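You operate a simulated robot arm through the tools that you are given. There is no shell and no other tool. Be economical: measure what you need, move in short steps, check, and stop when the job is done.

Carry out the task below with a simulated two-armed robot. There is one attempt and no reset: what you move stays moved.

## Task
Wind the crank music box, let it play and stop it again.
Fine: hold it while you wind to the green mark and work the slider: PLAY, STOP at the grey mark; then on the green tray.

The check looks at the end state, three seconds after you hand in, the way a careful person would. Anything else that was tipped, shoved, dropped, spilled or broken makes it a failure.

## Robot
Two 7-joint arms with two-finger parallel grippers on one trunk, on a base that drives. Base frame: it is fixed to the floor where the robot stands at the start and does not move with it; the origin is under the middle of the robot, x ahead of it, y to its left, z up; the surface under the hand at the start is at about z = 0.82. Lengths are in m, angles in rad, forces in N, time in s.
The left shoulder is at the start at [0.06, 0.143, 0.926], the right one opposite. With the tool pointing down near the work surface each hand reaches from about 0.32 to 0.74 m from the robot's upright axis, wherever it stands, measured 20 degrees to its own side. Places, roughly: globe lamp switch [0.8, -0.2, 0.9]; inside of the green tray [0.6, 0.4, 0.8]; music box crank [0.5, 0, 0.9]; music box slider [0.6, 0.1, 0.9]; yellow shelf light button [0.4, 0.7, 0.8]. Payload 1.57 kg a hand.
Tool frame (each hand has its own): the origin (TCP) lies between the finger pads and is the grasp point; the fingertips stand 0.03 m ahead of it; z points along the fingers, y is the line along which they close. The gripper opens to 0.11 m. The fingers are 0.024 m wide and 0.012 m thick; the gripper's body (0.048 by 0.112 m) begins 0.078 m behind the TCP.
Orientation is that of the tool frame in the base frame, as a unit quaternion [w, x, y, z]. With the fingers straight down and closing along the base's y, the tool's x points along the base's -x, its y along +y and its z along -z.

## Interface
- The arms move only by the tool nudge_tool. It takes "left_steps", "right_steps" or both (then of equal length, played together; a hand with none holds still); each is a list of rows, each a list of 7 numbers: the shift along the tool's x, y, z in m, then the turn, a rotation vector about the tool's x, y, z in rad, then the finger opening in m, from 0 to 0.11. In form: [[dx, dy, dz, wx, wy, wz, jaw], ...]. A call has 1 to 12 rows; each row shifts and turns the commanded pose from where the row before left it, along the tool's axes as they then stand. Each row takes 0.2 s and may step no farther than 0.05 m and 0.15 rad from the row before; otherwise, or with a gripper value out of range, the whole call is refused. A pose out of reach is approached as far as the arm can. The call stops where the force on the tool passes 90 N (or 10 N more than at its start, if that is more) or the arm is blocked; 0.2 s more then pass. The fingers move at their own pace (about 0.045 m/s each) and stop on an object; they squeeze with about 33 N. The grip force told is the motor's: it shows also when the fingers shut on nothing. Time passes only in rows, and 0.2 s behind the last, so rows that do not move let the fingers close. It gives the time, the measured TCP pose, the force on the tool (base axes), the opening and the grip force at its end, in the units of the frame above (readings bear some noise), with the torque about the TCP (base axes, N m) and any sound that the robot's microphone picked up.
- Cameras (640 x 400 px; columns grow to the right, rows downward): "scene" is now at [0.0372, 0.0172, 1.5443]; the picture's right is [0.13, -0.99, 0.00], its down [-0.78, -0.10, -0.62] and it looks along [0.61, 0.08, -0.79] (base axes); focal length 262 px, centre (320, 200). "left" rides on the left gripper at [0.07, -0.016, -0.141] in its tool frame; the picture's right is [0.23, 0.97, 0.00], its down [-0.86, 0.20, -0.48] and it looks along [-0.47, 0.11, 0.88] (tool axes); focal length 222 px, centre (320, 200). "right" rides on the right gripper at [0.07, 0.016, -0.141] in its tool frame; the picture's right is [-0.23, 0.97, 0.00], its down [-0.86, -0.20, -0.48] and it looks along [-0.47, -0.11, 0.88] (tool axes); focal length 222 px, centre (320, 200). There is no depth. A picture from a camera that has moved, and an enlarged one, comes with that camera's place and axes in the base frame and with its lens. The place of the scene camera against the robot may be out by one fixed shift of up to 0.018 m in any direction.
- camera(camera): a new picture of that camera. It takes no simulated time.
- lift_body(by): slides the trunk up (or, below 0, down) by that many m; the arms and the scene camera ride with it, the base frame stays. It gives what a move gives, with no picture.
- drive_base(legs): drives the robot by 1 to 6 legs, each [ahead, left, turn to the left] in m, m and rad, along the robot's own axes; the way and the turn of a leg run together, so that a leg with both is an arc; at most 1.5 m and 3.142 rad a leg. The arms and the cameras ride along, it lands a little off, and it stops where it bumps. It gives what a move gives.
- aim_head(pan, tilt): turns the head with the scene camera to pan (to the left, within 1.501 rad either way) and tilt (down, from -0.506 to 1.204), counted from straight ahead of the robot. It gives what a move gives.
- inspect(camera, box): a new picture of the part [left, top, right, bottom] of that camera's present view, enlarged. It takes no simulated time.
- sign_off(): hands the job in; it is judged then, once.

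Work in short steps. Places have to be worked out from the pictures, the camera data and where the tool is seen: move nearer, look again, correct. Check each grasp and each placing, and mend what went wrong. You have 120 turns and 92 pictures in all, those below and enlarged ones among them. Open the grippers and draw the arms clear of the work before you hand the job in, unless the task says otherwise; then end with one line.

The tools are called after "Emit:" as a command line: name --argument value ..., lists and objects as JSON in quotes. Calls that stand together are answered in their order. nudge_tool: Moves the arms, as the interface text tells. Its arguments: {"type":"object","properties":{"left_steps":{"type":"array"},"right_steps":{"type":"array"}},"required":[]} The other tools are called the same way: lift_body (by) slides the trunk up or down; drive_base (legs) drives the base; aim_head (pan, tilt) turns the head that bears the scene camera; camera (camera) takes a picture; inspect (camera, box) takes an enlarged picture of a part of a camera's view; sign_off () hands the job in.

At the start:

```text
clock: 0.0
left_eef_pos: [0.3993, 0.231, 0.9997]
left_ee_rot: [0.0, 0.0, 1.0, 0.0]
left_wrist_force: [0.6, 0.9, 0.6]
left_ft_torque: [-0.02, -0.04, 0.0]
left_finger_gap: 0.1101
left_grasp_force: 0.0
right_eef_pos: [0.4328, -0.1585, 1.0003]
right_ee_rot: [0.0, 0.0, 1.0, 0.0]
right_wrist_force: [-0.2, -0.3, 1.0]
right_ft_torque: [-0.04, 0.02, -0.01]
right_finger_gap: 0.1099
right_grasp_force: 0.1
trunk travel left (down, up): [-0.525, 0.065]
robot x, y, heading: [0.0047, 0.0032, 0.002]
head pan, tilt: [0.133, 0.908]
```

scene: 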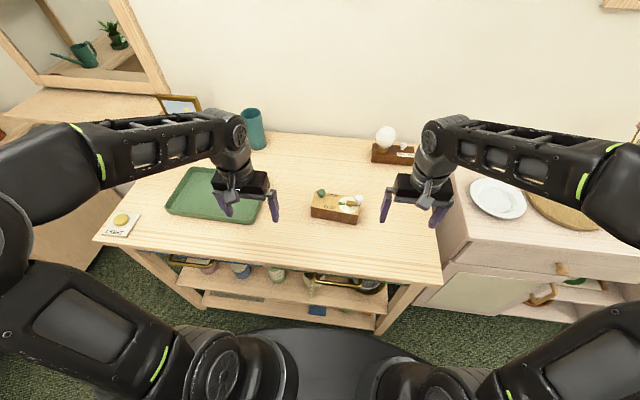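
right: 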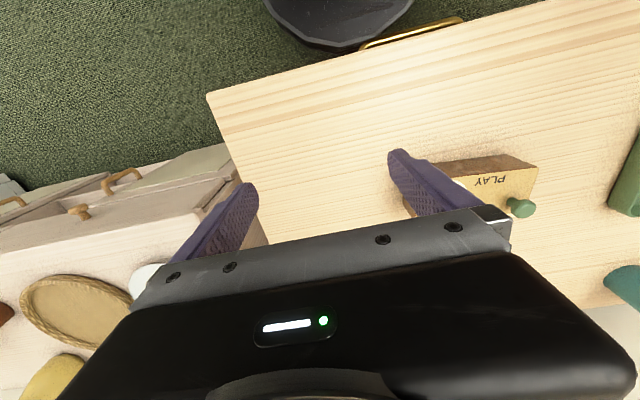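
left: 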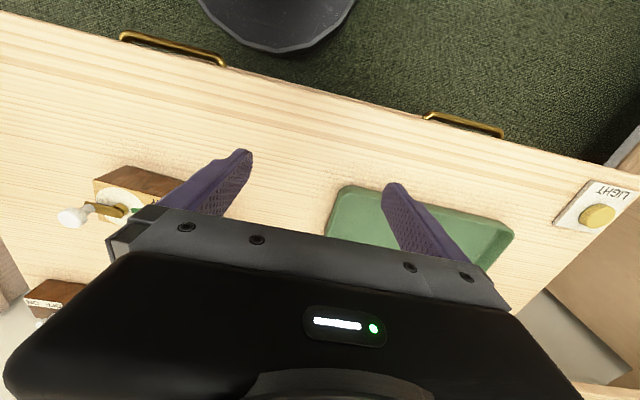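

I start by looking closely at the music box from the scene camera and the wrist views.

Emit:
inspect --camera "scene" --box '[290, 170, 386, 230]'

Emit:
inspect --camera "left" --box '[40, 150, 200, 250]'

Emit:
inspect --camera "right" --box '[390, 130, 550, 230]'

```text
6.67 times, centred on (338, 200) of scene
camera zoom: at [0.0372, 0.0172, 1.5443], right [0.13, -0.99, 0.0], down [-0.78, -0.1, -0.62], along [0.61, 0.08, -0.79], focal length 1745 px, centre (200, 200)
```

zoom: 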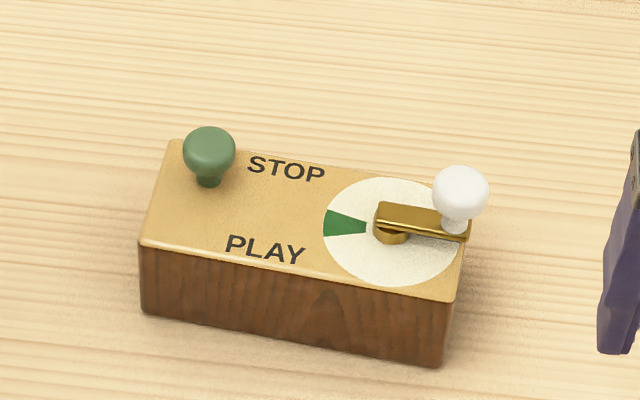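

```text
4.00 times, centred on (120, 200) of left
camera zoom: at [0.3292, 0.2152, 1.1415], right [-0.23, 0.97, 0.0], down [0.86, 0.2, 0.48], along [0.47, 0.11, -0.88], focal length 888 px, centre (1120, 200)
```

zoom: 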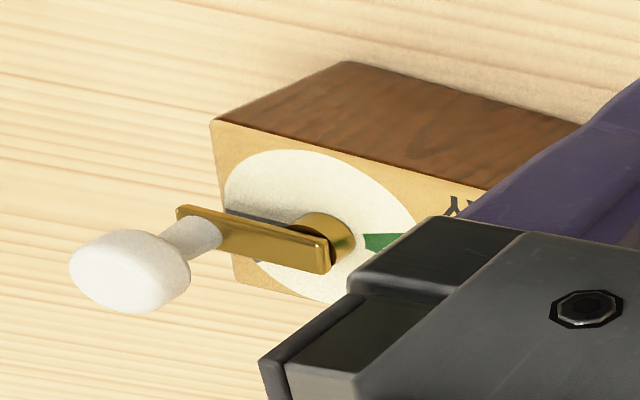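

```text
4.00 times, centred on (470, 180) of right
camera zoom: at [0.3639, -0.142, 1.1413], right [0.23, 0.97, 0.0], down [0.86, -0.2, 0.48], along [0.47, -0.11, -0.88], focal length 888 px, centre (-280, 280)
```

zoom: 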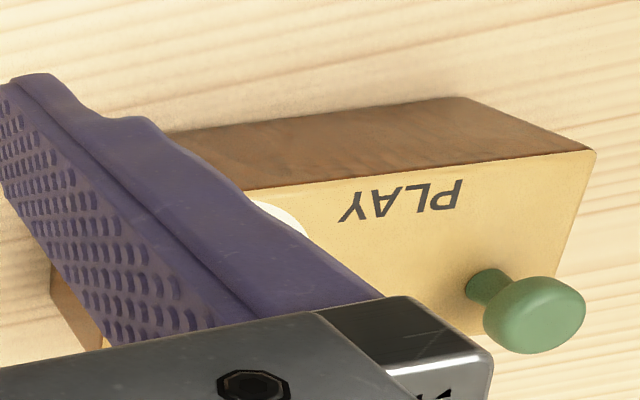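

The box is about 0.15 m long, with the crank hub near (0.54, -0.01) and the slider knob near (0.565, 0.083). I zoom in on the dial to find the grey mark and on the slider slot.

Emit:
inspect --camera "scene" --box '[333, 192, 365, 212]'

Emit:
inspect --camera "left" --box '[85, 175, 149, 215]'

```text
16.00 times, centred on (349, 202) of scene
camera zoom: at [0.0372, 0.0172, 1.5443], right [0.13, -0.99, 0.0], down [-0.78, -0.1, -0.62], along [0.61, 0.08, -0.79], focal length 4188 px, centre (-144, 168)
```

zoom: 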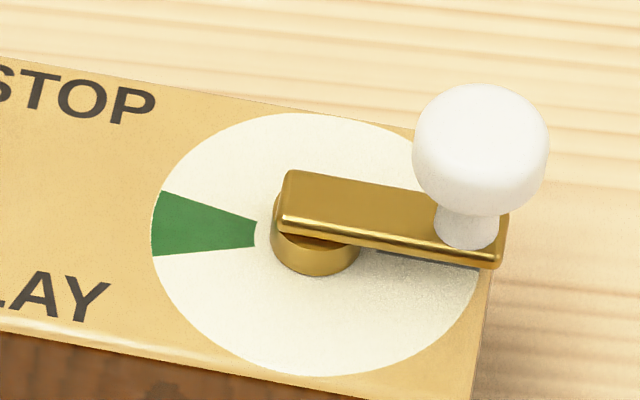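

```text
10.00 times, centred on (117, 195) of left
camera zoom: at [0.3292, 0.2152, 1.1415], right [-0.23, 0.97, 0.0], down [0.86, 0.2, 0.48], along [0.47, 0.11, -0.88], focal length 2221 px, centre (2350, 250)
```

zoom: 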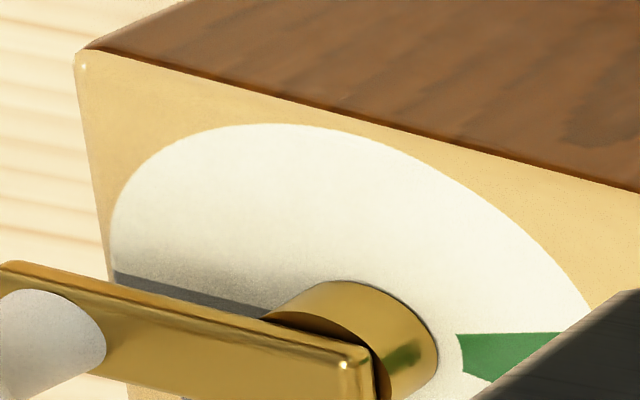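

The grey mark lies right under the crank arm, and green is half a turn away. I'll hold the box's left end with the left hand, tilted in from the left, so I first yaw the left gripper to close along the box depth.

Emit:
nudge_tool --left_steps '[[0, 0, 0, 0, 0, -0.149, 0.11], [0, 0, 0, 0, 0, -0.149, 0.11], [0, 0, 0, 0, 0, -0.149, 0.11], [0, 0, 0, 0, 0, -0.149, 0.11], [0, 0, 0, 0, 0, -0.149, 0.11], [0, 0, 0, 0, 0, -0.149, 0.11], [0, 0, 0, 0, 0, -0.149, 0.11], [0, 0, 0, 0, 0, -0.149, 0.11], [0, 0, 0, 0, 0, -0.149, 0.11], [0, 0, 0, 0, 0, -0.149, 0.11]]'

```text
clock: 2.2
left_eef_pos: [0.4005, 0.2329, 0.999]
left_ee_rot: [0.001, -0.68, 0.734, 0.001]
left_wrist_force: [-0.4, 0.5, 0.0]
left_ft_torque: [-0.01, 0.04, -0.02]
left_finger_gap: 0.1098
left_grasp_force: 0.0
right_eef_pos: [0.4333, -0.1589, 1.0002]
right_ee_rot: [0.0, 0.001, 1.0, 0.0]
right_wrist_force: [-0.1, 0.5, 1.0]
right_ft_torque: [-0.01, 0.04, -0.01]
right_finger_gap: 0.1099
right_grasp_force: 0.0
trunk travel left (down, up): [-0.525, 0.065]
robot x, y, heading: [0.0025, 0.0031, 0.004]
head pan, tilt: [0.133, 0.908]
```

Yaw is done. Now I tilt it 1.05 rad so the fingers point right and down, while moving ahead to the box's depth.

Emit:
nudge_tool --left_steps '[[0, -0.02, 0, 0, 0.15, 0, 0.11], [0, -0.02, 0, 0, 0.15, 0, 0.11], [0, -0.02, 0, 0, 0.15, 0, 0.11], [0, -0.02, 0, 0, 0.15, 0, 0.11], [0, -0.02, 0, 0, 0.15, 0, 0.11], [0, -0.02, 0, 0, 0.15, 0, 0.11], [0, -0.02, 0, 0, 0.15, 0, 0.11]]'

Emit:
camera --camera "left"

Emit:
camera --camera "scene"

```text
clock: 3.8
left_eef_pos: [0.5334, 0.2218, 1.0014]
left_ee_rot: [-0.351, -0.596, 0.645, -0.324]
left_wrist_force: [0.2, 0.4, 1.1]
left_ft_torque: [0.08, 0.01, 0.04]
left_finger_gap: 0.1097
left_grasp_force: 0.1
left hand out of reach, approached as far as the arm can: row 7
right_eef_pos: [0.4337, -0.1603, 0.9998]
right_ee_rot: [0.0, 0.0, 1.0, 0.001]
right_wrist_force: [-0.8, -0.7, 0.6]
right_ft_torque: [0.09, 0.01, 0.0]
right_finger_gap: 0.1103
right_grasp_force: 0.1
trunk travel left (down, up): [-0.525, 0.065]
robot x, y, heading: [0.0006, -0.0002, -0.001]
head pan, tilt: [0.133, 0.908]
```

```text
83 pictures are left
camera left: at [0.5558, 0.3006, 1.1369], right [-0.98, -0.05, 0.19], down [-0.13, 0.88, -0.46], along [-0.15, -0.47, -0.87], focal length 222 px, centre (320, 200)
```

left: 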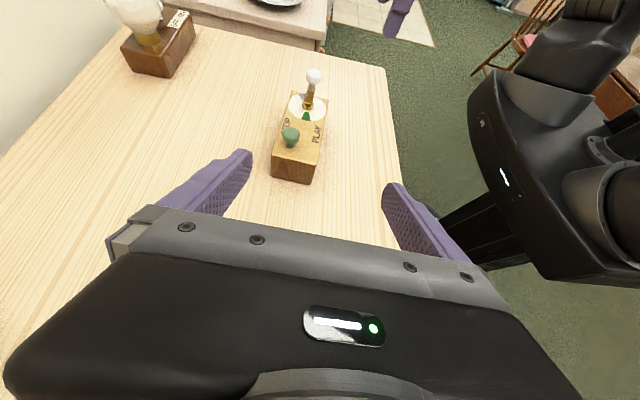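

```text
82 pictures are left
camera scene: at [0.0367, 0.0144, 1.5445], right [0.13, -0.99, 0.0], down [-0.78, -0.1, -0.62], along [0.61, 0.08, -0.79], focal length 262 px, centre (320, 200)
```

scene: 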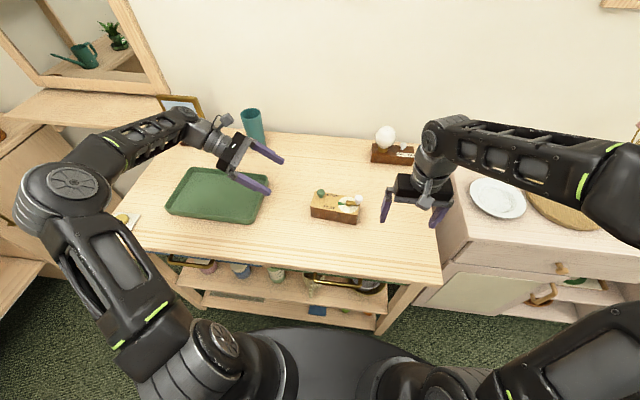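

Box end measured from both cameras: centre x ≈ 0.55, end face at y ≈ 0.105, top z ≈ 0.88. I move the left hand to a pre-grasp just left of the end.

Emit:
nudge_tool --left_steps '[[-0.013, -0.007, 0.031, 0, 0, 0, 0.11], [-0.013, -0.007, 0.031, 0, 0, 0, 0.11], [-0.013, -0.007, 0.031, 0, 0, 0, 0.11], [-0.012, -0.006, 0.03, 0, 0, 0, 0.11]]'

Emit:
camera --camera "left"

Emit:
camera --camera "scene"

```text
clock: 4.8
left_eef_pos: [0.557, 0.1433, 0.8898]
left_ee_rot: [-0.352, -0.595, 0.645, -0.326]
left_wrist_force: [-0.8, -0.6, -0.3]
left_ft_torque: [-0.02, 0.03, -0.01]
left_finger_gap: 0.1101
left_grasp_force: 0.1
right_eef_pos: [0.4333, -0.1583, 0.9997]
right_ee_rot: [-0.001, 0.0, 1.0, 0.0]
right_wrist_force: [0.9, 1.0, -0.4]
right_ft_torque: [0.04, 0.04, -0.03]
right_finger_gap: 0.1102
right_grasp_force: 0.0
trunk travel left (down, up): [-0.525, 0.065]
robot x, y, heading: [0.0015, -0.0015, 0.001]
head pan, tilt: [0.133, 0.908]
```

```text
81 pictures are left
camera left: at [0.5792, 0.2228, 1.0247], right [-0.98, -0.04, 0.19], down [-0.13, 0.88, -0.46], along [-0.15, -0.48, -0.87], focal length 222 px, centre (320, 200)
```

left: 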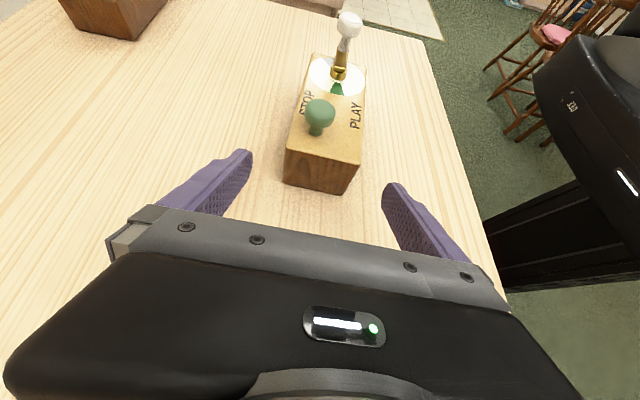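

```text
80 pictures are left
camera scene: at [0.0377, 0.017, 1.5444], right [0.13, -0.99, 0.0], down [-0.78, -0.1, -0.61], along [0.61, 0.08, -0.79], focal length 262 px, centre (320, 200)
```

scene: 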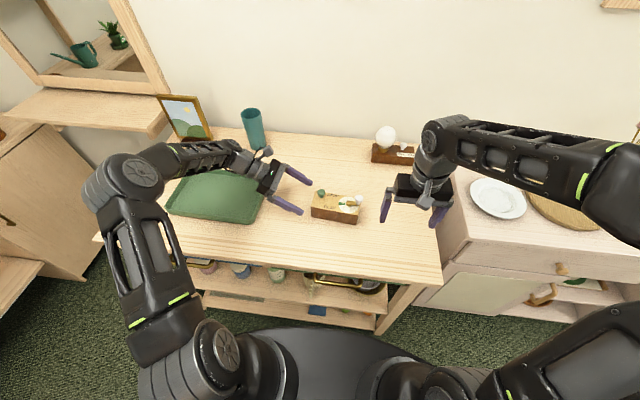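

The fingers straddle the end with the box about 4 mm nearer to the robot than the centreline. I advance 0.07 m with that correction, then look.

Emit:
nudge_tool --left_steps '[[0, 0.002, 0.02, 0, 0, 0, 0.11], [0, 0.002, 0.02, 0, 0, 0, 0.11], [0, 0, 0.02, 0, 0, 0, 0.11], [0, 0, 0.01, 0, 0, 0, 0.11]]'

Emit:
camera --camera "left"

Emit:
inspect --camera "scene" --box '[240, 150, 400, 250]'

```text
clock: 5.8
left_eef_pos: [0.5474, 0.0864, 0.8527]
left_ee_rot: [-0.352, -0.595, 0.645, -0.325]
left_wrist_force: [0.4, -0.5, -0.7]
left_ft_torque: [0.0, -0.04, -0.01]
left_finger_gap: 0.1098
left_grasp_force: 0.1
right_eef_pos: [0.4332, -0.1582, 1.0007]
right_ee_rot: [0.0, 0.0, 1.0, 0.0]
right_wrist_force: [-0.5, -0.9, 0.3]
right_ft_torque: [-0.02, 0.03, 0.02]
right_finger_gap: 0.11
right_grasp_force: 0.0
trunk travel left (down, up): [-0.525, 0.065]
robot x, y, heading: [0.0016, -0.0022, 0.001]
head pan, tilt: [0.133, 0.908]
```

```text
79 pictures are left
camera left: at [0.569, 0.1647, 0.988], right [-0.98, -0.04, 0.19], down [-0.13, 0.88, -0.46], along [-0.15, -0.48, -0.87], focal length 222 px, centre (320, 200)
```

left: 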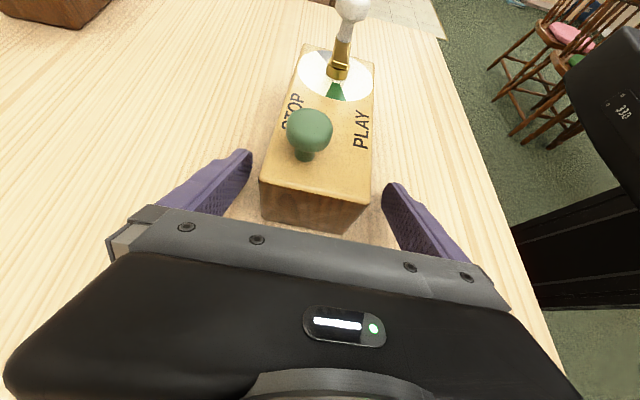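

```text
4.00 times, centred on (320, 200) of scene
camera zoom: at [0.0373, 0.0171, 1.5443], right [0.13, -0.99, 0.0], down [-0.78, -0.1, -0.62], along [0.61, 0.08, -0.79], focal length 1047 px, centre (320, 200)
```

zoom: 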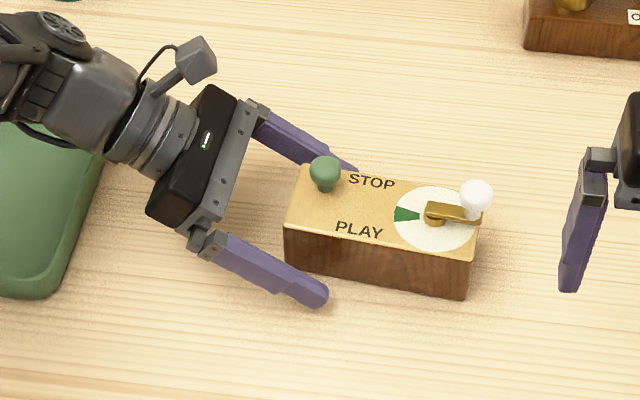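

The fingers straddle the box end evenly, so I close the left hand on it.

Emit:
nudge_tool --left_steps '[[0, 0, 0, 0, 0, 0, 0.08], [0, 0, 0, 0, 0, 0, 0.07], [0, 0, 0, 0, 0, 0, 0.06], [0, 0, 0, 0, 0, 0, 0.05], [0, 0, 0, 0, 0, 0, 0.05]]'

Emit:
inspect --camera "scene" --box '[240, 150, 400, 250]'

Emit:
camera --camera "left"

```text
clock: 7.0
left_eef_pos: [0.5463, 0.0847, 0.8533]
left_ee_rot: [-0.352, -0.596, 0.644, -0.326]
left_wrist_force: [1.0, 0.2, 0.7]
left_ft_torque: [-0.08, -0.05, 0.11]
left_finger_gap: 0.0677
left_grasp_force: 33.6
right_eef_pos: [0.4333, -0.1585, 1.0006]
right_ee_rot: [0.0, 0.0, 1.0, -0.001]
right_wrist_force: [-0.3, -0.2, -0.2]
right_ft_torque: [-0.01, 0.01, 0.05]
right_finger_gap: 0.1102
right_grasp_force: 0.0
trunk travel left (down, up): [-0.525, 0.065]
robot x, y, heading: [0.0014, 0.0005, -0.002]
head pan, tilt: [0.133, 0.908]
```

```text
4.00 times, centred on (320, 200) of scene
camera zoom: at [0.0374, 0.0172, 1.5443], right [0.13, -0.99, 0.0], down [-0.78, -0.1, -0.62], along [0.61, 0.08, -0.79], focal length 1047 px, centre (320, 200)
```

zoom: 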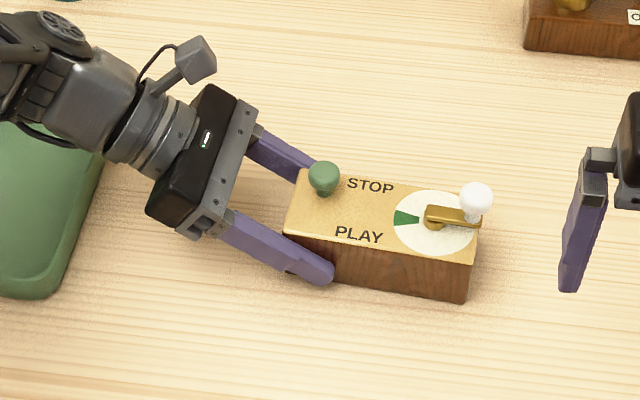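

```text
76 pictures are left
camera left: at [0.5692, 0.1649, 0.9882], right [-0.98, -0.05, 0.19], down [-0.13, 0.88, -0.46], along [-0.15, -0.48, -0.87], focal length 222 px, centre (320, 200)
```

left: 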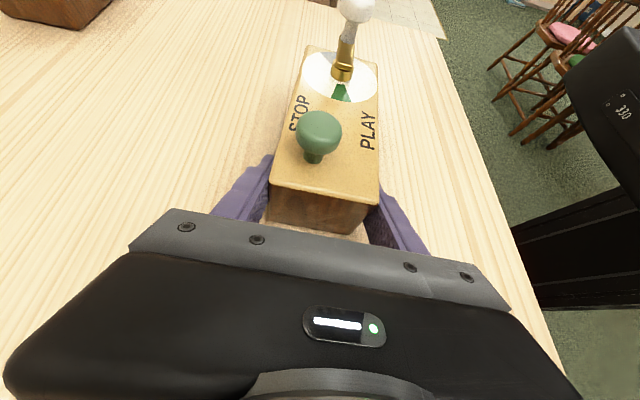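

The box is held (gap 0.068, 33.6 N). Triangulating both views puts the crank knob at about (0.539, -0.036, 0.917) with a radius of about 0.029. I bring the right hand above the knob and narrow the jaw.

Emit:
nudge_tool --right_steps '[[-0.0265, 0.0306, 0, 0, 0, 0, 0.07], [-0.0265, 0.0306, 0, 0, 0, 0, 0.06], [-0.0265, 0.0306, 0, 0, 0, 0, 0.06], [-0.0265, 0.0306, 0, 0, 0, 0, 0.06]]'

Emit:
camera --camera "right"

Emit:
inspect --camera "scene" --box '[240, 150, 400, 250]'

Emit:
camera --camera "left"

```text
clock: 8.0
left_eef_pos: [0.5474, 0.0848, 0.8522]
left_ee_rot: [-0.352, -0.595, 0.645, -0.326]
left_wrist_force: [0.6, 0.3, -0.3]
left_ft_torque: [0.27, 0.11, -0.02]
left_finger_gap: 0.0679
left_grasp_force: 33.0
right_eef_pos: [0.5397, -0.0346, 1.0016]
right_ee_rot: [0.0, 0.0, 1.0, 0.0]
right_wrist_force: [0.1, -0.6, -0.2]
right_ft_torque: [0.01, -0.02, 0.0]
right_finger_gap: 0.0598
right_grasp_force: 0.0
trunk travel left (down, up): [-0.525, 0.065]
robot x, y, heading: [0.0009, -0.0018, -0.002]
head pan, tilt: [0.133, 0.908]
```

```text
75 pictures are left
camera right: at [0.4699, -0.0197, 1.143], right [0.23, 0.97, 0.0], down [0.86, -0.2, 0.48], along [0.47, -0.11, -0.88], focal length 222 px, centre (320, 200)
```

right: 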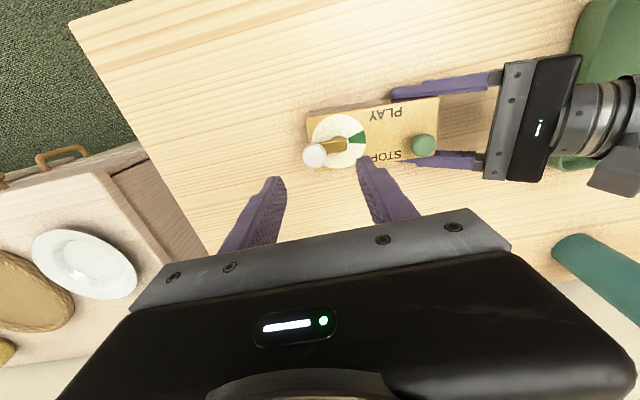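

```text
4.00 times, centred on (320, 200) of scene
camera zoom: at [0.0375, 0.0177, 1.5444], right [0.13, -0.99, 0.0], down [-0.78, -0.1, -0.61], along [0.61, 0.08, -0.79], focal length 1047 px, centre (320, 200)
```

zoom: 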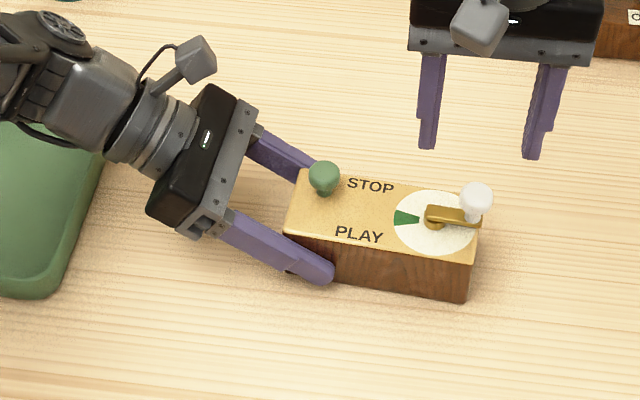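

```text
73 pictures are left
camera left: at [0.5694, 0.165, 0.9882], right [-0.98, -0.05, 0.19], down [-0.13, 0.88, -0.46], along [-0.15, -0.48, -0.87], focal length 222 px, centre (320, 200)
```

left: 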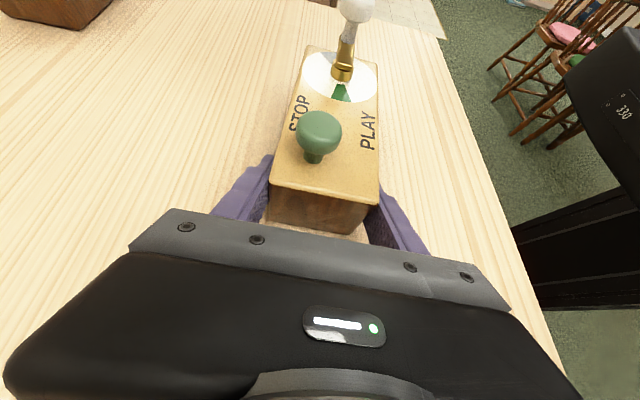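

The right camera refines the knob to (0.5375, -0.040) and the hub to (0.5405, -0.0125). I lower the open fingers around the knob head, tips at about z 0.903, above the crank arm.

Emit:
nudge_tool --right_steps '[[0.002, -0.005, 0.02, 0, 0, 0, 0.06], [0, 0, 0.025, 0, 0, 0, 0.06], [0, 0, 0.0235, 0, 0, 0, 0.06]]'

Emit:
inspect --camera "scene" --box '[290, 150, 386, 210]'

Emit:
inspect --camera "left" --box '[260, 0, 420, 100]'

Emit:
inspect --camera "right" --box '[220, 90, 412, 210]'

```text
clock: 8.8
left_eef_pos: [0.5479, 0.0856, 0.8528]
left_ee_rot: [-0.352, -0.596, 0.645, -0.326]
left_wrist_force: [1.2, 0.4, -0.5]
left_ft_torque: [-0.12, -0.07, 0.01]
left_finger_gap: 0.0676
left_grasp_force: 33.1
right_eef_pos: [0.5386, -0.0407, 0.9308]
right_ee_rot: [0.001, 0.0, 1.0, 0.001]
right_wrist_force: [-0.1, 0.2, -0.1]
right_ft_torque: [-0.03, -0.02, 0.01]
right_finger_gap: 0.06
right_grasp_force: 0.1
trunk travel left (down, up): [-0.525, 0.065]
robot x, y, heading: [-0.0029, -0.0004, 0.0]
head pan, tilt: [0.133, 0.908]
```

```text
6.67 times, centred on (338, 180) of scene
camera zoom: at [0.0374, 0.0173, 1.5444], right [0.13, -0.99, 0.0], down [-0.78, -0.1, -0.62], along [0.61, 0.08, -0.79], focal length 1745 px, centre (200, 333)
```

zoom: 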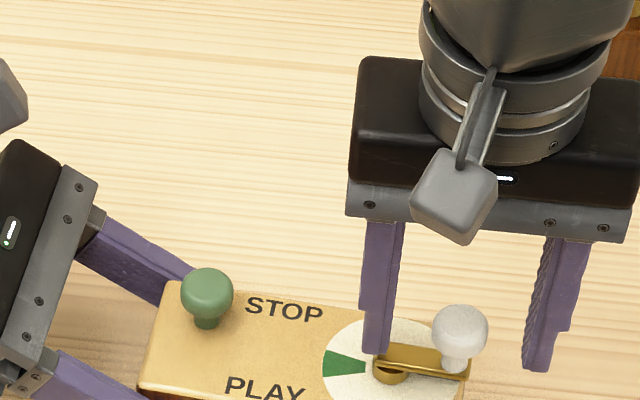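

```text
4.00 times, centred on (340, 50) of left
camera zoom: at [0.5692, 0.165, 0.9882], right [-0.98, -0.04, 0.19], down [-0.13, 0.88, -0.46], along [-0.15, -0.48, -0.87], focal length 888 px, centre (240, 800)
```

zoom: 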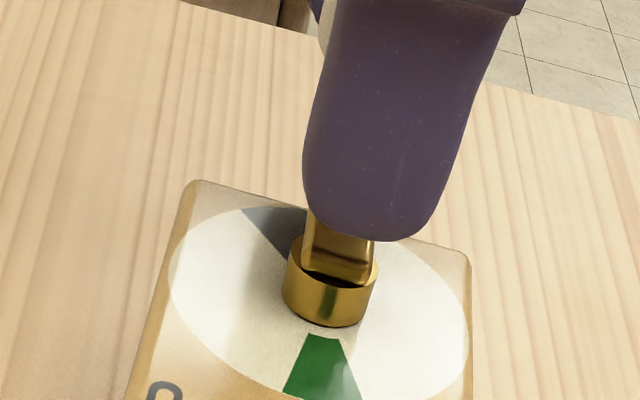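

```text
3.33 times, centred on (316, 150) of right
camera zoom: at [0.469, -0.0242, 1.0717], right [0.23, 0.97, 0.0], down [0.86, -0.2, 0.48], along [0.47, -0.11, -0.88], focal length 740 px, centre (333, 367)
```

zoom: 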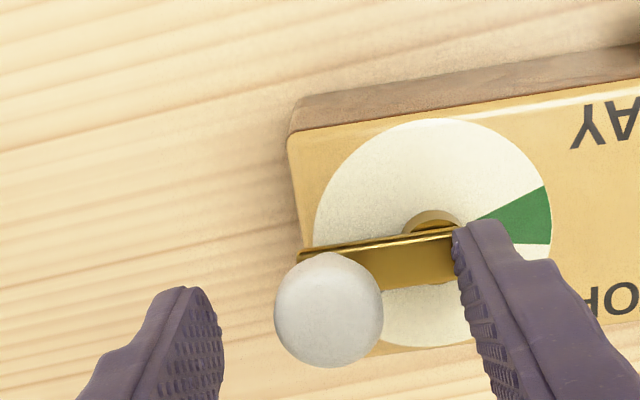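

Knob is centred between the fingers and there is no contact force. I close the right hand on the knob head.

Emit:
nudge_tool --right_steps '[[0.001, 0, 0, 0, 0, 0, 0.04], [0, 0, 0, 0, 0, 0, 0.025], [0, 0, 0, 0, 0, 0, 0.018], [0, 0, 0, 0, 0, 0, 0.018]]'

Emit:
inspect --camera "scene" --box '[290, 150, 386, 210]'

```text
clock: 9.8
left_eef_pos: [0.5463, 0.0843, 0.8528]
left_ee_rot: [-0.353, -0.595, 0.644, -0.326]
left_wrist_force: [-0.2, 2.4, 1.1]
left_ft_torque: [-0.35, -0.04, 0.05]
left_finger_gap: 0.0678
left_grasp_force: 32.5
right_eef_pos: [0.5363, -0.0414, 0.9297]
right_ee_rot: [0.0, 0.0, 1.0, -0.001]
right_wrist_force: [0.9, -3.8, -1.1]
right_ft_torque: [-0.07, -0.09, 0.04]
right_finger_gap: 0.0237
right_grasp_force: 27.7
trunk travel left (down, up): [-0.525, 0.065]
robot x, y, heading: [-0.0014, 0.0024, -0.001]
head pan, tilt: [0.133, 0.908]
```

```text
6.67 times, centred on (338, 180) of scene
camera zoom: at [0.0373, 0.0172, 1.5443], right [0.13, -0.99, 0.0], down [-0.78, -0.1, -0.62], along [0.61, 0.08, -0.79], focal length 1745 px, centre (200, 333)
```

zoom: 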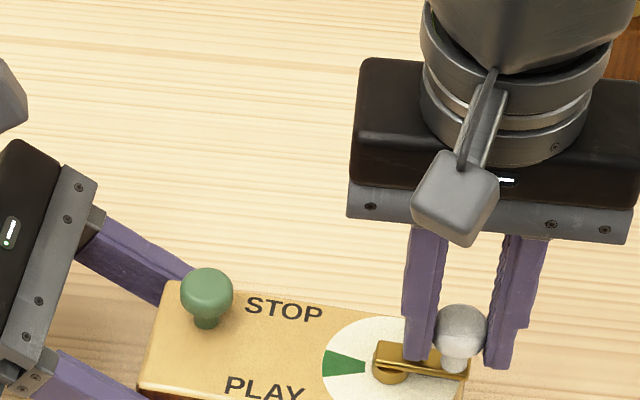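

The knob is gripped (0.0237 m). I try a small clockwise arc of about 0.3 rad, toward the robot, and watch the forces.

Emit:
nudge_tool --right_steps '[[0.0042, 0.0007, 0, 0, 0, 0, 0.018], [0.0041, 0.0014, 0, 0, 0, 0, 0.018]]'

Emit:
inspect --camera "scene" --box '[290, 150, 386, 210]'

```text
clock: 10.4
left_eef_pos: [0.5442, 0.0837, 0.8529]
left_ee_rot: [-0.353, -0.594, 0.646, -0.324]
left_wrist_force: [-16.4, 8.2, 7.4]
left_ft_torque: [-0.3, -0.14, -2.16]
left_finger_gap: 0.0683
left_grasp_force: 33.2
right_eef_pos: [0.5301, -0.0408, 0.9312]
right_ee_rot: [0.002, 0.0, 1.0, 0.0]
right_wrist_force: [17.0, -10.7, 0.5]
right_ft_torque: [-0.17, -0.91, 0.02]
right_finger_gap: 0.0236
right_grasp_force: 33.3
trunk travel left (down, up): [-0.525, 0.065]
robot x, y, heading: [0.0028, 0.0017, 0.001]
head pan, tilt: [0.133, 0.908]
```

```text
6.67 times, centred on (338, 180) of scene
camera zoom: at [0.0368, 0.0168, 1.5445], right [0.13, -0.99, 0.0], down [-0.78, -0.1, -0.62], along [0.61, 0.08, -0.79], focal length 1745 px, centre (200, 333)
```

zoom: 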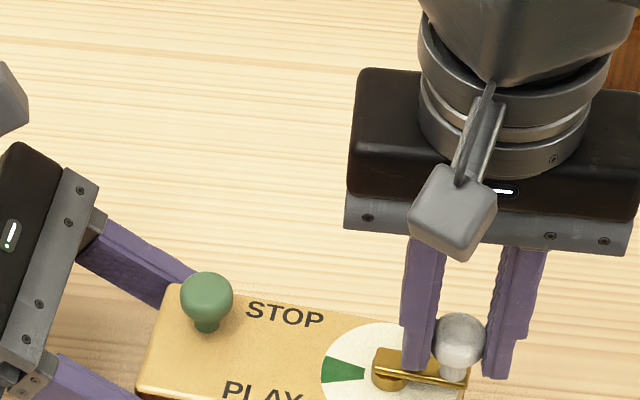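

There's 17 N of resistance, no sound and no crank turn, so this is likely the blocked direction. I go back and try counter-clockwise, away from the robot.

Emit:
nudge_tool --right_steps '[[-0.0041, -0.0014, 0, 0, 0, 0, 0.018], [-0.0042, -0.0007, 0, 0, 0, 0, 0.018], [-0.0042, 0.0002, 0, 0, 0, 0, 0.018], [-0.0042, 0.0009, 0, 0, 0, 0, 0.018]]'

Emit:
inspect --camera "scene" --box '[290, 150, 386, 210]'

```text
clock: 11.4
left_eef_pos: [0.5473, 0.0862, 0.8529]
left_ee_rot: [-0.35, -0.597, 0.644, -0.327]
left_wrist_force: [5.9, 2.4, -1.3]
left_ft_torque: [0.38, 0.27, 0.54]
left_finger_gap: 0.0677
left_grasp_force: 33.2
right_eef_pos: [0.5436, -0.0402, 0.9303]
right_ee_rot: [-0.001, 0.0, 1.0, 0.0]
right_wrist_force: [-5.8, -1.8, 9.8]
right_ft_torque: [-0.09, 0.44, 0.12]
right_finger_gap: 0.0234
right_grasp_force: 33.4
trunk travel left (down, up): [-0.525, 0.065]
robot x, y, heading: [0.0017, 0.0002, 0.005]
head pan, tilt: [0.133, 0.908]
```

```text
6.67 times, centred on (338, 180) of scene
camera zoom: at [0.0369, 0.0175, 1.5443], right [0.13, -0.99, 0.0], down [-0.78, -0.1, -0.62], along [0.61, 0.08, -0.79], focal length 1745 px, centre (200, 333)
```

zoom: 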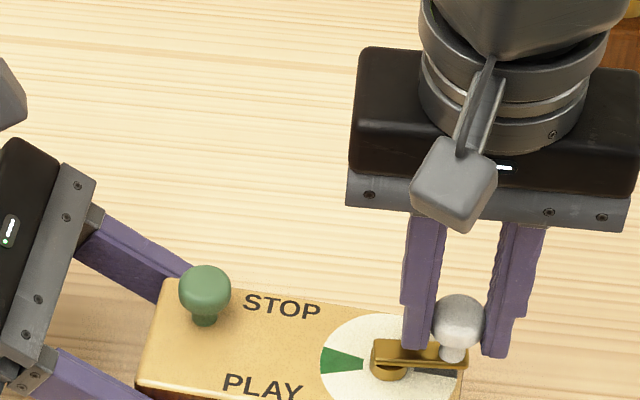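

It turns: the grey mark is now showing below the arm with only about 6 N. I continue the counter-clockwise arc and lift 2 mm, because the fingertips press slightly downward.

Emit:
nudge_tool --right_steps '[[-0.0055, 0.0014, -0.001, 0, 0, 0, 0.018], [-0.0051, 0.0025, -0.001, 0, 0, 0, 0.018], [-0.0045, 0.0034, 0, 0, 0, 0, 0.018], [-0.0038, 0.0043, 0, 0, 0, 0, 0.018], [-0.0028, 0.0049, 0, 0, 0, 0, 0.018]]'

Emit:
inspect --camera "scene" --box '[290, 150, 386, 210]'

Emit:
inspect --camera "left" --box '[260, 0, 420, 100]'

```text
clock: 12.6
left_eef_pos: [0.5472, 0.086, 0.8536]
left_ee_rot: [-0.351, -0.595, 0.646, -0.324]
left_wrist_force: [-2.8, 21.2, 6.8]
left_ft_torque: [-0.45, -0.3, -1.0]
left_finger_gap: 0.0677
left_grasp_force: 33.3
right_eef_pos: [0.5681, -0.0266, 0.9346]
right_ee_rot: [0.002, 0.002, 1.0, -0.001]
right_wrist_force: [9.0, -23.1, 5.5]
right_ft_torque: [-0.32, 0.04, 0.51]
right_finger_gap: 0.0237
right_grasp_force: 33.3
trunk travel left (down, up): [-0.525, 0.065]
robot x, y, heading: [0.0023, 0.0012, 0.001]
head pan, tilt: [0.133, 0.908]
```

```text
6.67 times, centred on (338, 180) of scene
camera zoom: at [0.0371, 0.0169, 1.5446], right [0.13, -0.99, 0.0], down [-0.78, -0.1, -0.62], along [0.61, 0.08, -0.79], focal length 1745 px, centre (200, 333)
```

zoom: 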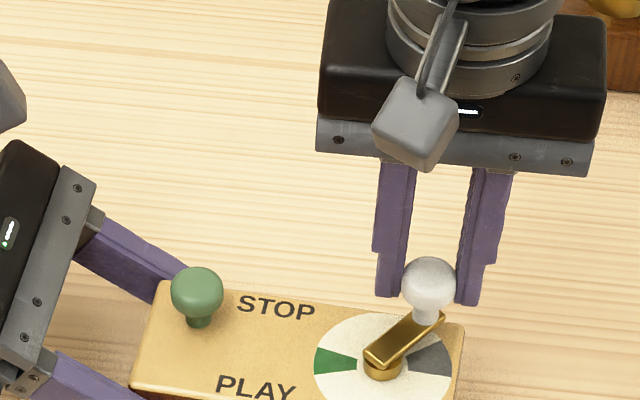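

```text
4.00 times, centred on (340, 50) of left
camera zoom: at [0.5686, 0.1652, 0.9886], right [-0.98, -0.04, 0.19], down [-0.13, 0.88, -0.46], along [-0.15, -0.47, -0.87], focal length 888 px, centre (240, 800)
```

zoom: 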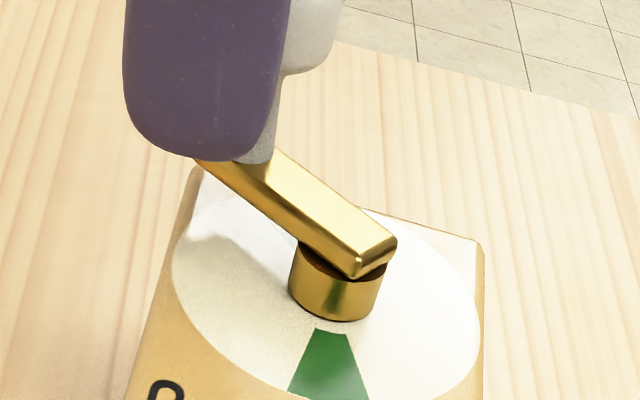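

The crank is about 60° round. Force directions suggest the true radius is about 0.030 with the hub at (0.5415, -0.012), so I correct the arc and continue.

Emit:
nudge_tool --right_steps '[[-0.0051, 0.0037, 0, 0, 0, 0, 0.018], [-0.001, 0.0059, 0, 0, 0, 0, 0.018], [0.0002, 0.006, 0, 0, 0, 0, 0.018], [0.0013, 0.0058, 0, 0, 0, 0, 0.018]]'

Emit:
inspect --camera "scene" --box '[290, 150, 386, 210]'

Emit:
inspect --camera "left" --box '[240, 0, 432, 120]'

```text
clock: 13.6
left_eef_pos: [0.5463, 0.085, 0.8533]
left_ee_rot: [-0.352, -0.595, 0.645, -0.326]
left_wrist_force: [-4.3, 17.4, 7.6]
left_ft_torque: [-0.07, 0.06, -0.54]
left_finger_gap: 0.0675
left_grasp_force: 33.2
right_eef_pos: [0.5721, -0.0012, 0.9331]
right_ee_rot: [0.0, 0.0, 1.0, 0.0]
right_wrist_force: [3.5, -12.2, 1.0]
right_ft_torque: [-0.14, 0.07, 0.37]
right_finger_gap: 0.0236
right_grasp_force: 32.9
trunk travel left (down, up): [-0.525, 0.065]
robot x, y, heading: [-0.0007, 0.0021, -0.001]
head pan, tilt: [0.133, 0.908]
```

```text
6.67 times, centred on (338, 180) of scene
camera zoom: at [0.0366, 0.0178, 1.5444], right [0.13, -0.99, 0.0], down [-0.78, -0.1, -0.62], along [0.61, 0.08, -0.79], focal length 1745 px, centre (200, 333)
```

zoom: 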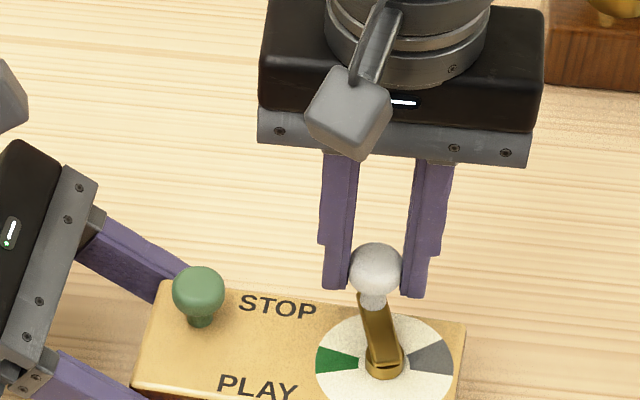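

```text
3.33 times, centred on (336, 60) of left
camera zoom: at [0.5686, 0.1653, 0.9884], right [-0.98, -0.04, 0.19], down [-0.13, 0.88, -0.46], along [-0.15, -0.48, -0.87], focal length 740 px, centre (267, 667)
```

zoom: 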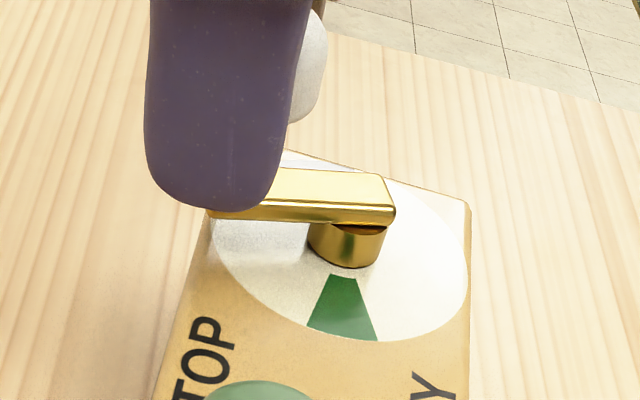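

About 100° now, forces moderate. I continue the arc to about 155° and look again.

Emit:
nudge_tool --right_steps '[[0.0021, 0.0057, 0, 0, 0, 0, 0.018], [0.0036, 0.0049, 0, 0, 0, 0, 0.018], [0.0045, 0.0041, 0, 0, 0, 0, 0.018], [0.0052, 0.0032, 0, 0, 0, 0, 0.018]]'

Emit:
inspect --camera "scene" --box '[290, 160, 386, 220]'

Emit:
inspect --camera "left" --box '[240, 0, 432, 120]'

```text
clock: 14.6
left_eef_pos: [0.5458, 0.0844, 0.8531]
left_ee_rot: [-0.352, -0.595, 0.644, -0.326]
left_wrist_force: [-7.1, 17.7, 6.6]
left_ft_torque: [-0.77, -0.17, -0.42]
left_finger_gap: 0.0678
left_grasp_force: 32.9
right_eef_pos: [0.555, 0.0151, 0.9332]
right_ee_rot: [0.001, 0.0, 1.0, -0.001]
right_wrist_force: [4.2, -15.1, -2.9]
right_ft_torque: [-0.21, 0.21, 0.29]
right_finger_gap: 0.0235
right_grasp_force: 33.1
trunk travel left (down, up): [-0.525, 0.065]
robot x, y, heading: [-0.0019, -0.0007, 0.004]
head pan, tilt: [0.133, 0.908]
```

```text
6.67 times, centred on (338, 190) of scene
camera zoom: at [0.0366, 0.0174, 1.5443], right [0.13, -0.99, 0.0], down [-0.78, -0.1, -0.62], along [0.61, 0.08, -0.79], focal length 1745 px, centre (200, 267)
```

zoom: 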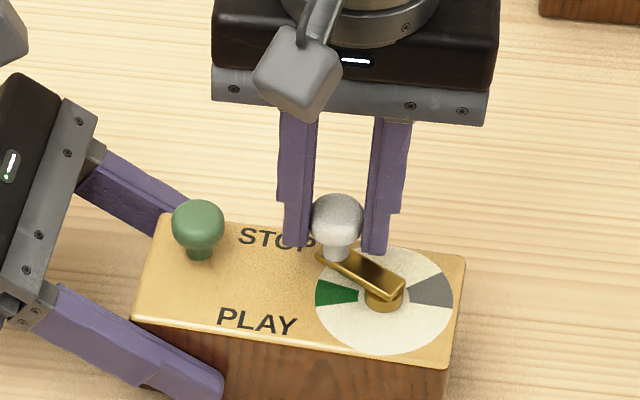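

```text
3.33 times, centred on (336, 60) of left
camera zoom: at [0.5686, 0.165, 0.9884], right [-0.98, -0.04, 0.19], down [-0.13, 0.88, -0.46], along [-0.15, -0.48, -0.87], focal length 740 px, centre (267, 667)
```

zoom: 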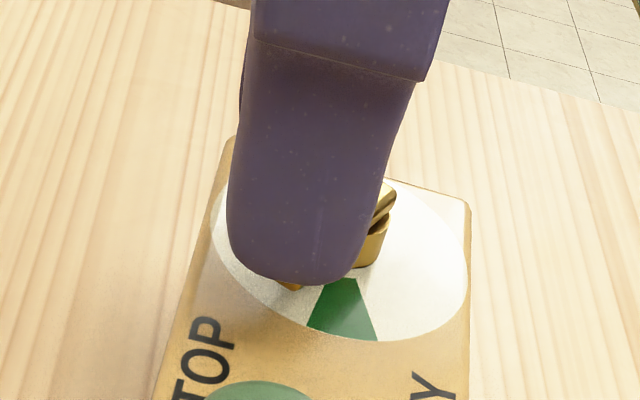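

About 0.45 rad remain to the green mark, and I can see the grey wedge lies about 0.4 rad past the start position. I continue gently.

Emit:
nudge_tool --right_steps '[[0.0045, 0.003, 0, 0, 0, 0, 0.018], [0.0045, 0.0012, 0, 0, 0, 0, 0.018], [0.003, 0.0002, 0, 0, 0, 0, 0.018]]'

Emit:
inspect --camera "scene" --box '[300, 175, 364, 215]'

Emit:
inspect --camera "left" --box '[240, 0, 432, 120]'

```text
clock: 15.4
left_eef_pos: [0.5459, 0.0843, 0.8526]
left_ee_rot: [-0.352, -0.595, 0.646, -0.325]
left_wrist_force: [-7.8, 17.7, 5.9]
left_ft_torque: [-0.6, -0.33, -0.71]
left_finger_gap: 0.0679
left_grasp_force: 32.7
right_eef_pos: [0.5431, 0.0202, 0.9342]
right_ee_rot: [0.001, 0.0, 1.0, 0.0]
right_wrist_force: [7.1, -17.6, 3.7]
right_ft_torque: [-0.29, 0.18, 0.24]
right_finger_gap: 0.0238
right_grasp_force: 32.7
trunk travel left (down, up): [-0.525, 0.065]
robot x, y, heading: [-0.0011, 0.0033, -0.004]
head pan, tilt: [0.133, 0.908]
```

```text
10.00 times, centred on (332, 195) of scene
camera zoom: at [0.0366, 0.0169, 1.5444], right [0.13, -0.99, 0.0], down [-0.78, -0.1, -0.62], along [0.61, 0.08, -0.79], focal length 2617 px, centre (200, 250)
```

zoom: 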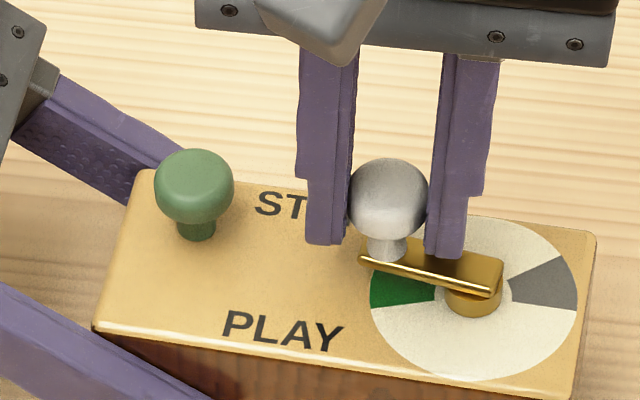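

```text
3.33 times, centred on (336, 60) of left
camera zoom: at [0.5686, 0.1648, 0.9885], right [-0.98, -0.04, 0.19], down [-0.13, 0.88, -0.46], along [-0.15, -0.48, -0.87], focal length 740 px, centre (267, 667)
```

zoom: 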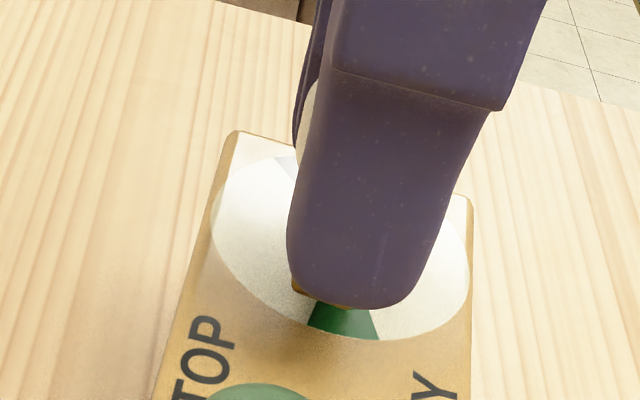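

About 0.2 rad remain, and the tool is a bit outside the circle since it is being pulled inward. I move another ~7.5 mm toward the robot, slightly inward.

Emit:
nudge_tool --right_steps '[[0.004, -0.001, 0, 0, 0, 0, 0.018], [0.0035, -0.001, 0, 0, 0, 0, 0.018]]'

Emit:
inspect --camera "scene" --box '[300, 175, 364, 215]'

Emit:
inspect --camera "right" --box '[240, 70, 432, 190]'

```text
clock: 16.0
left_eef_pos: [0.5462, 0.0851, 0.8524]
left_ee_rot: [-0.353, -0.594, 0.646, -0.326]
left_wrist_force: [-9.1, 10.5, 7.0]
left_ft_torque: [0.11, -0.81, -1.06]
left_finger_gap: 0.0679
left_grasp_force: 32.7
right_eef_pos: [0.5361, 0.0199, 0.9339]
right_ee_rot: [0.001, -0.001, 1.0, 0.001]
right_wrist_force: [10.4, -6.0, 0.5]
right_ft_torque: [-0.06, 0.29, 0.19]
right_finger_gap: 0.0237
right_grasp_force: 33.0
trunk travel left (down, up): [-0.525, 0.065]
robot x, y, heading: [-0.0017, 0.0018, -0.0]
head pan, tilt: [0.133, 0.908]
```

```text
10.00 times, centred on (332, 195) of scene
camera zoom: at [0.0369, 0.0177, 1.5443], right [0.13, -0.99, 0.0], down [-0.78, -0.11, -0.62], along [0.61, 0.08, -0.79], focal length 2617 px, centre (200, 250)
```

zoom: 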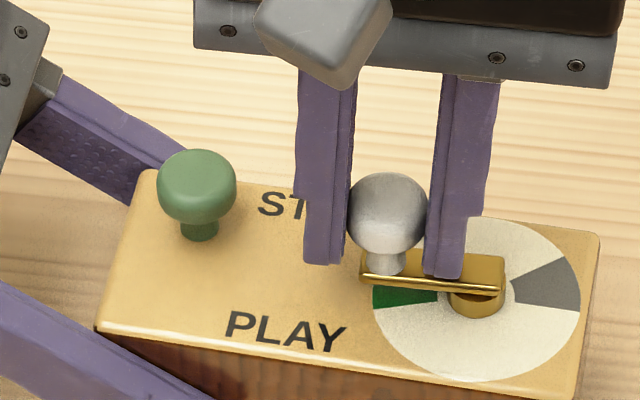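

```text
3.33 times, centred on (336, 130) of right
camera zoom: at [0.4668, 0.036, 1.0752], right [0.23, 0.97, 0.0], down [0.85, -0.2, 0.48], along [0.47, -0.11, -0.88], focal length 740 px, centre (267, 433)
```

zoom: 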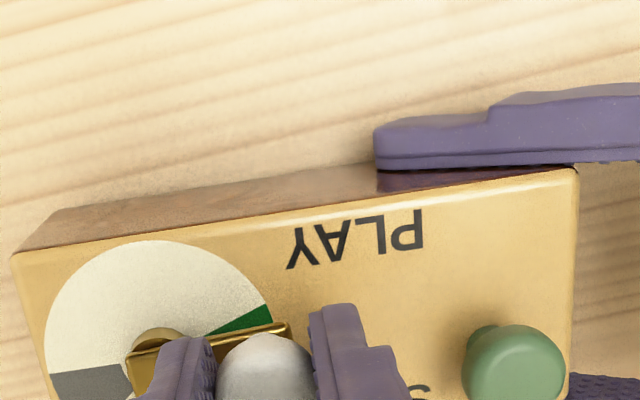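

The arm now points along the green mark. I open the right hand, lift clear, and check the dial.

Emit:
nudge_tool --right_steps '[[0, 0, 0, 0, 0, 0, 0.03], [0, 0, 0, 0, 0, 0, 0.05], [0, 0, 0, 0, 0, 0, 0.05], [0, 0, -0.03, 0, 0, 0, 0.05], [0, 0, -0.04, 0, 0, 0, 0.05]]'

Emit:
inspect --camera "scene" --box '[300, 175, 364, 215]'

Emit:
inspect --camera "right" --box '[240, 90, 432, 210]'

Emit:
camera --camera "left"

```text
clock: 17.2
left_eef_pos: [0.5467, 0.085, 0.8521]
left_ee_rot: [-0.352, -0.595, 0.644, -0.326]
left_wrist_force: [-0.8, -0.8, 2.8]
left_ft_torque: [0.29, 0.25, 0.02]
left_finger_gap: 0.0679
left_grasp_force: 32.8
right_eef_pos: [0.5348, 0.0179, 1.0012]
right_ee_rot: [0.001, 0.0, 1.0, 0.001]
right_wrist_force: [0.3, -0.4, 0.4]
right_ft_torque: [-0.02, -0.02, -0.02]
right_finger_gap: 0.0498
right_grasp_force: 0.0
trunk travel left (down, up): [-0.525, 0.065]
robot x, y, heading: [-0.0009, -0.0021, 0.001]
head pan, tilt: [0.133, 0.908]
```

```text
10.00 times, centred on (332, 195) of scene
camera zoom: at [0.037, 0.017, 1.5443], right [0.13, -0.99, 0.0], down [-0.78, -0.1, -0.62], along [0.61, 0.08, -0.79], focal length 2617 px, centre (200, 250)
```

zoom: 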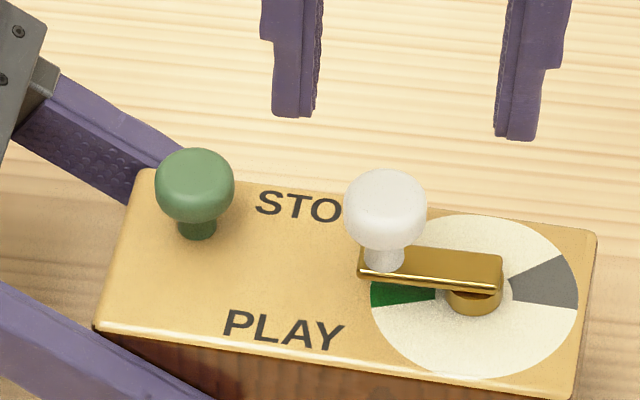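

```text
3.33 times, centred on (336, 150) of right
camera zoom: at [0.4659, 0.0334, 1.1427], right [0.23, 0.97, 0.0], down [0.86, -0.2, 0.48], along [0.47, -0.11, -0.88], focal length 740 px, centre (267, 367)
```

zoom: 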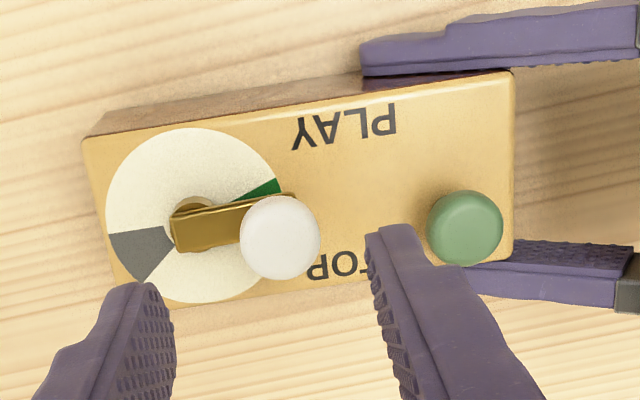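

```text
54 pictures are left
camera left: at [0.5689, 0.1648, 0.9884], right [-0.98, -0.04, 0.19], down [-0.13, 0.88, -0.46], along [-0.15, -0.48, -0.87], focal length 222 px, centre (320, 200)
```

left: 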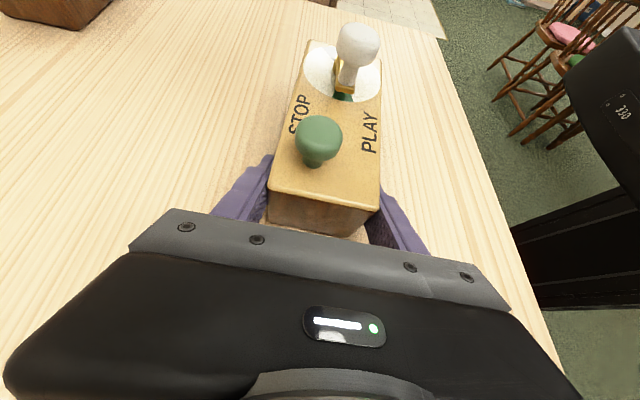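

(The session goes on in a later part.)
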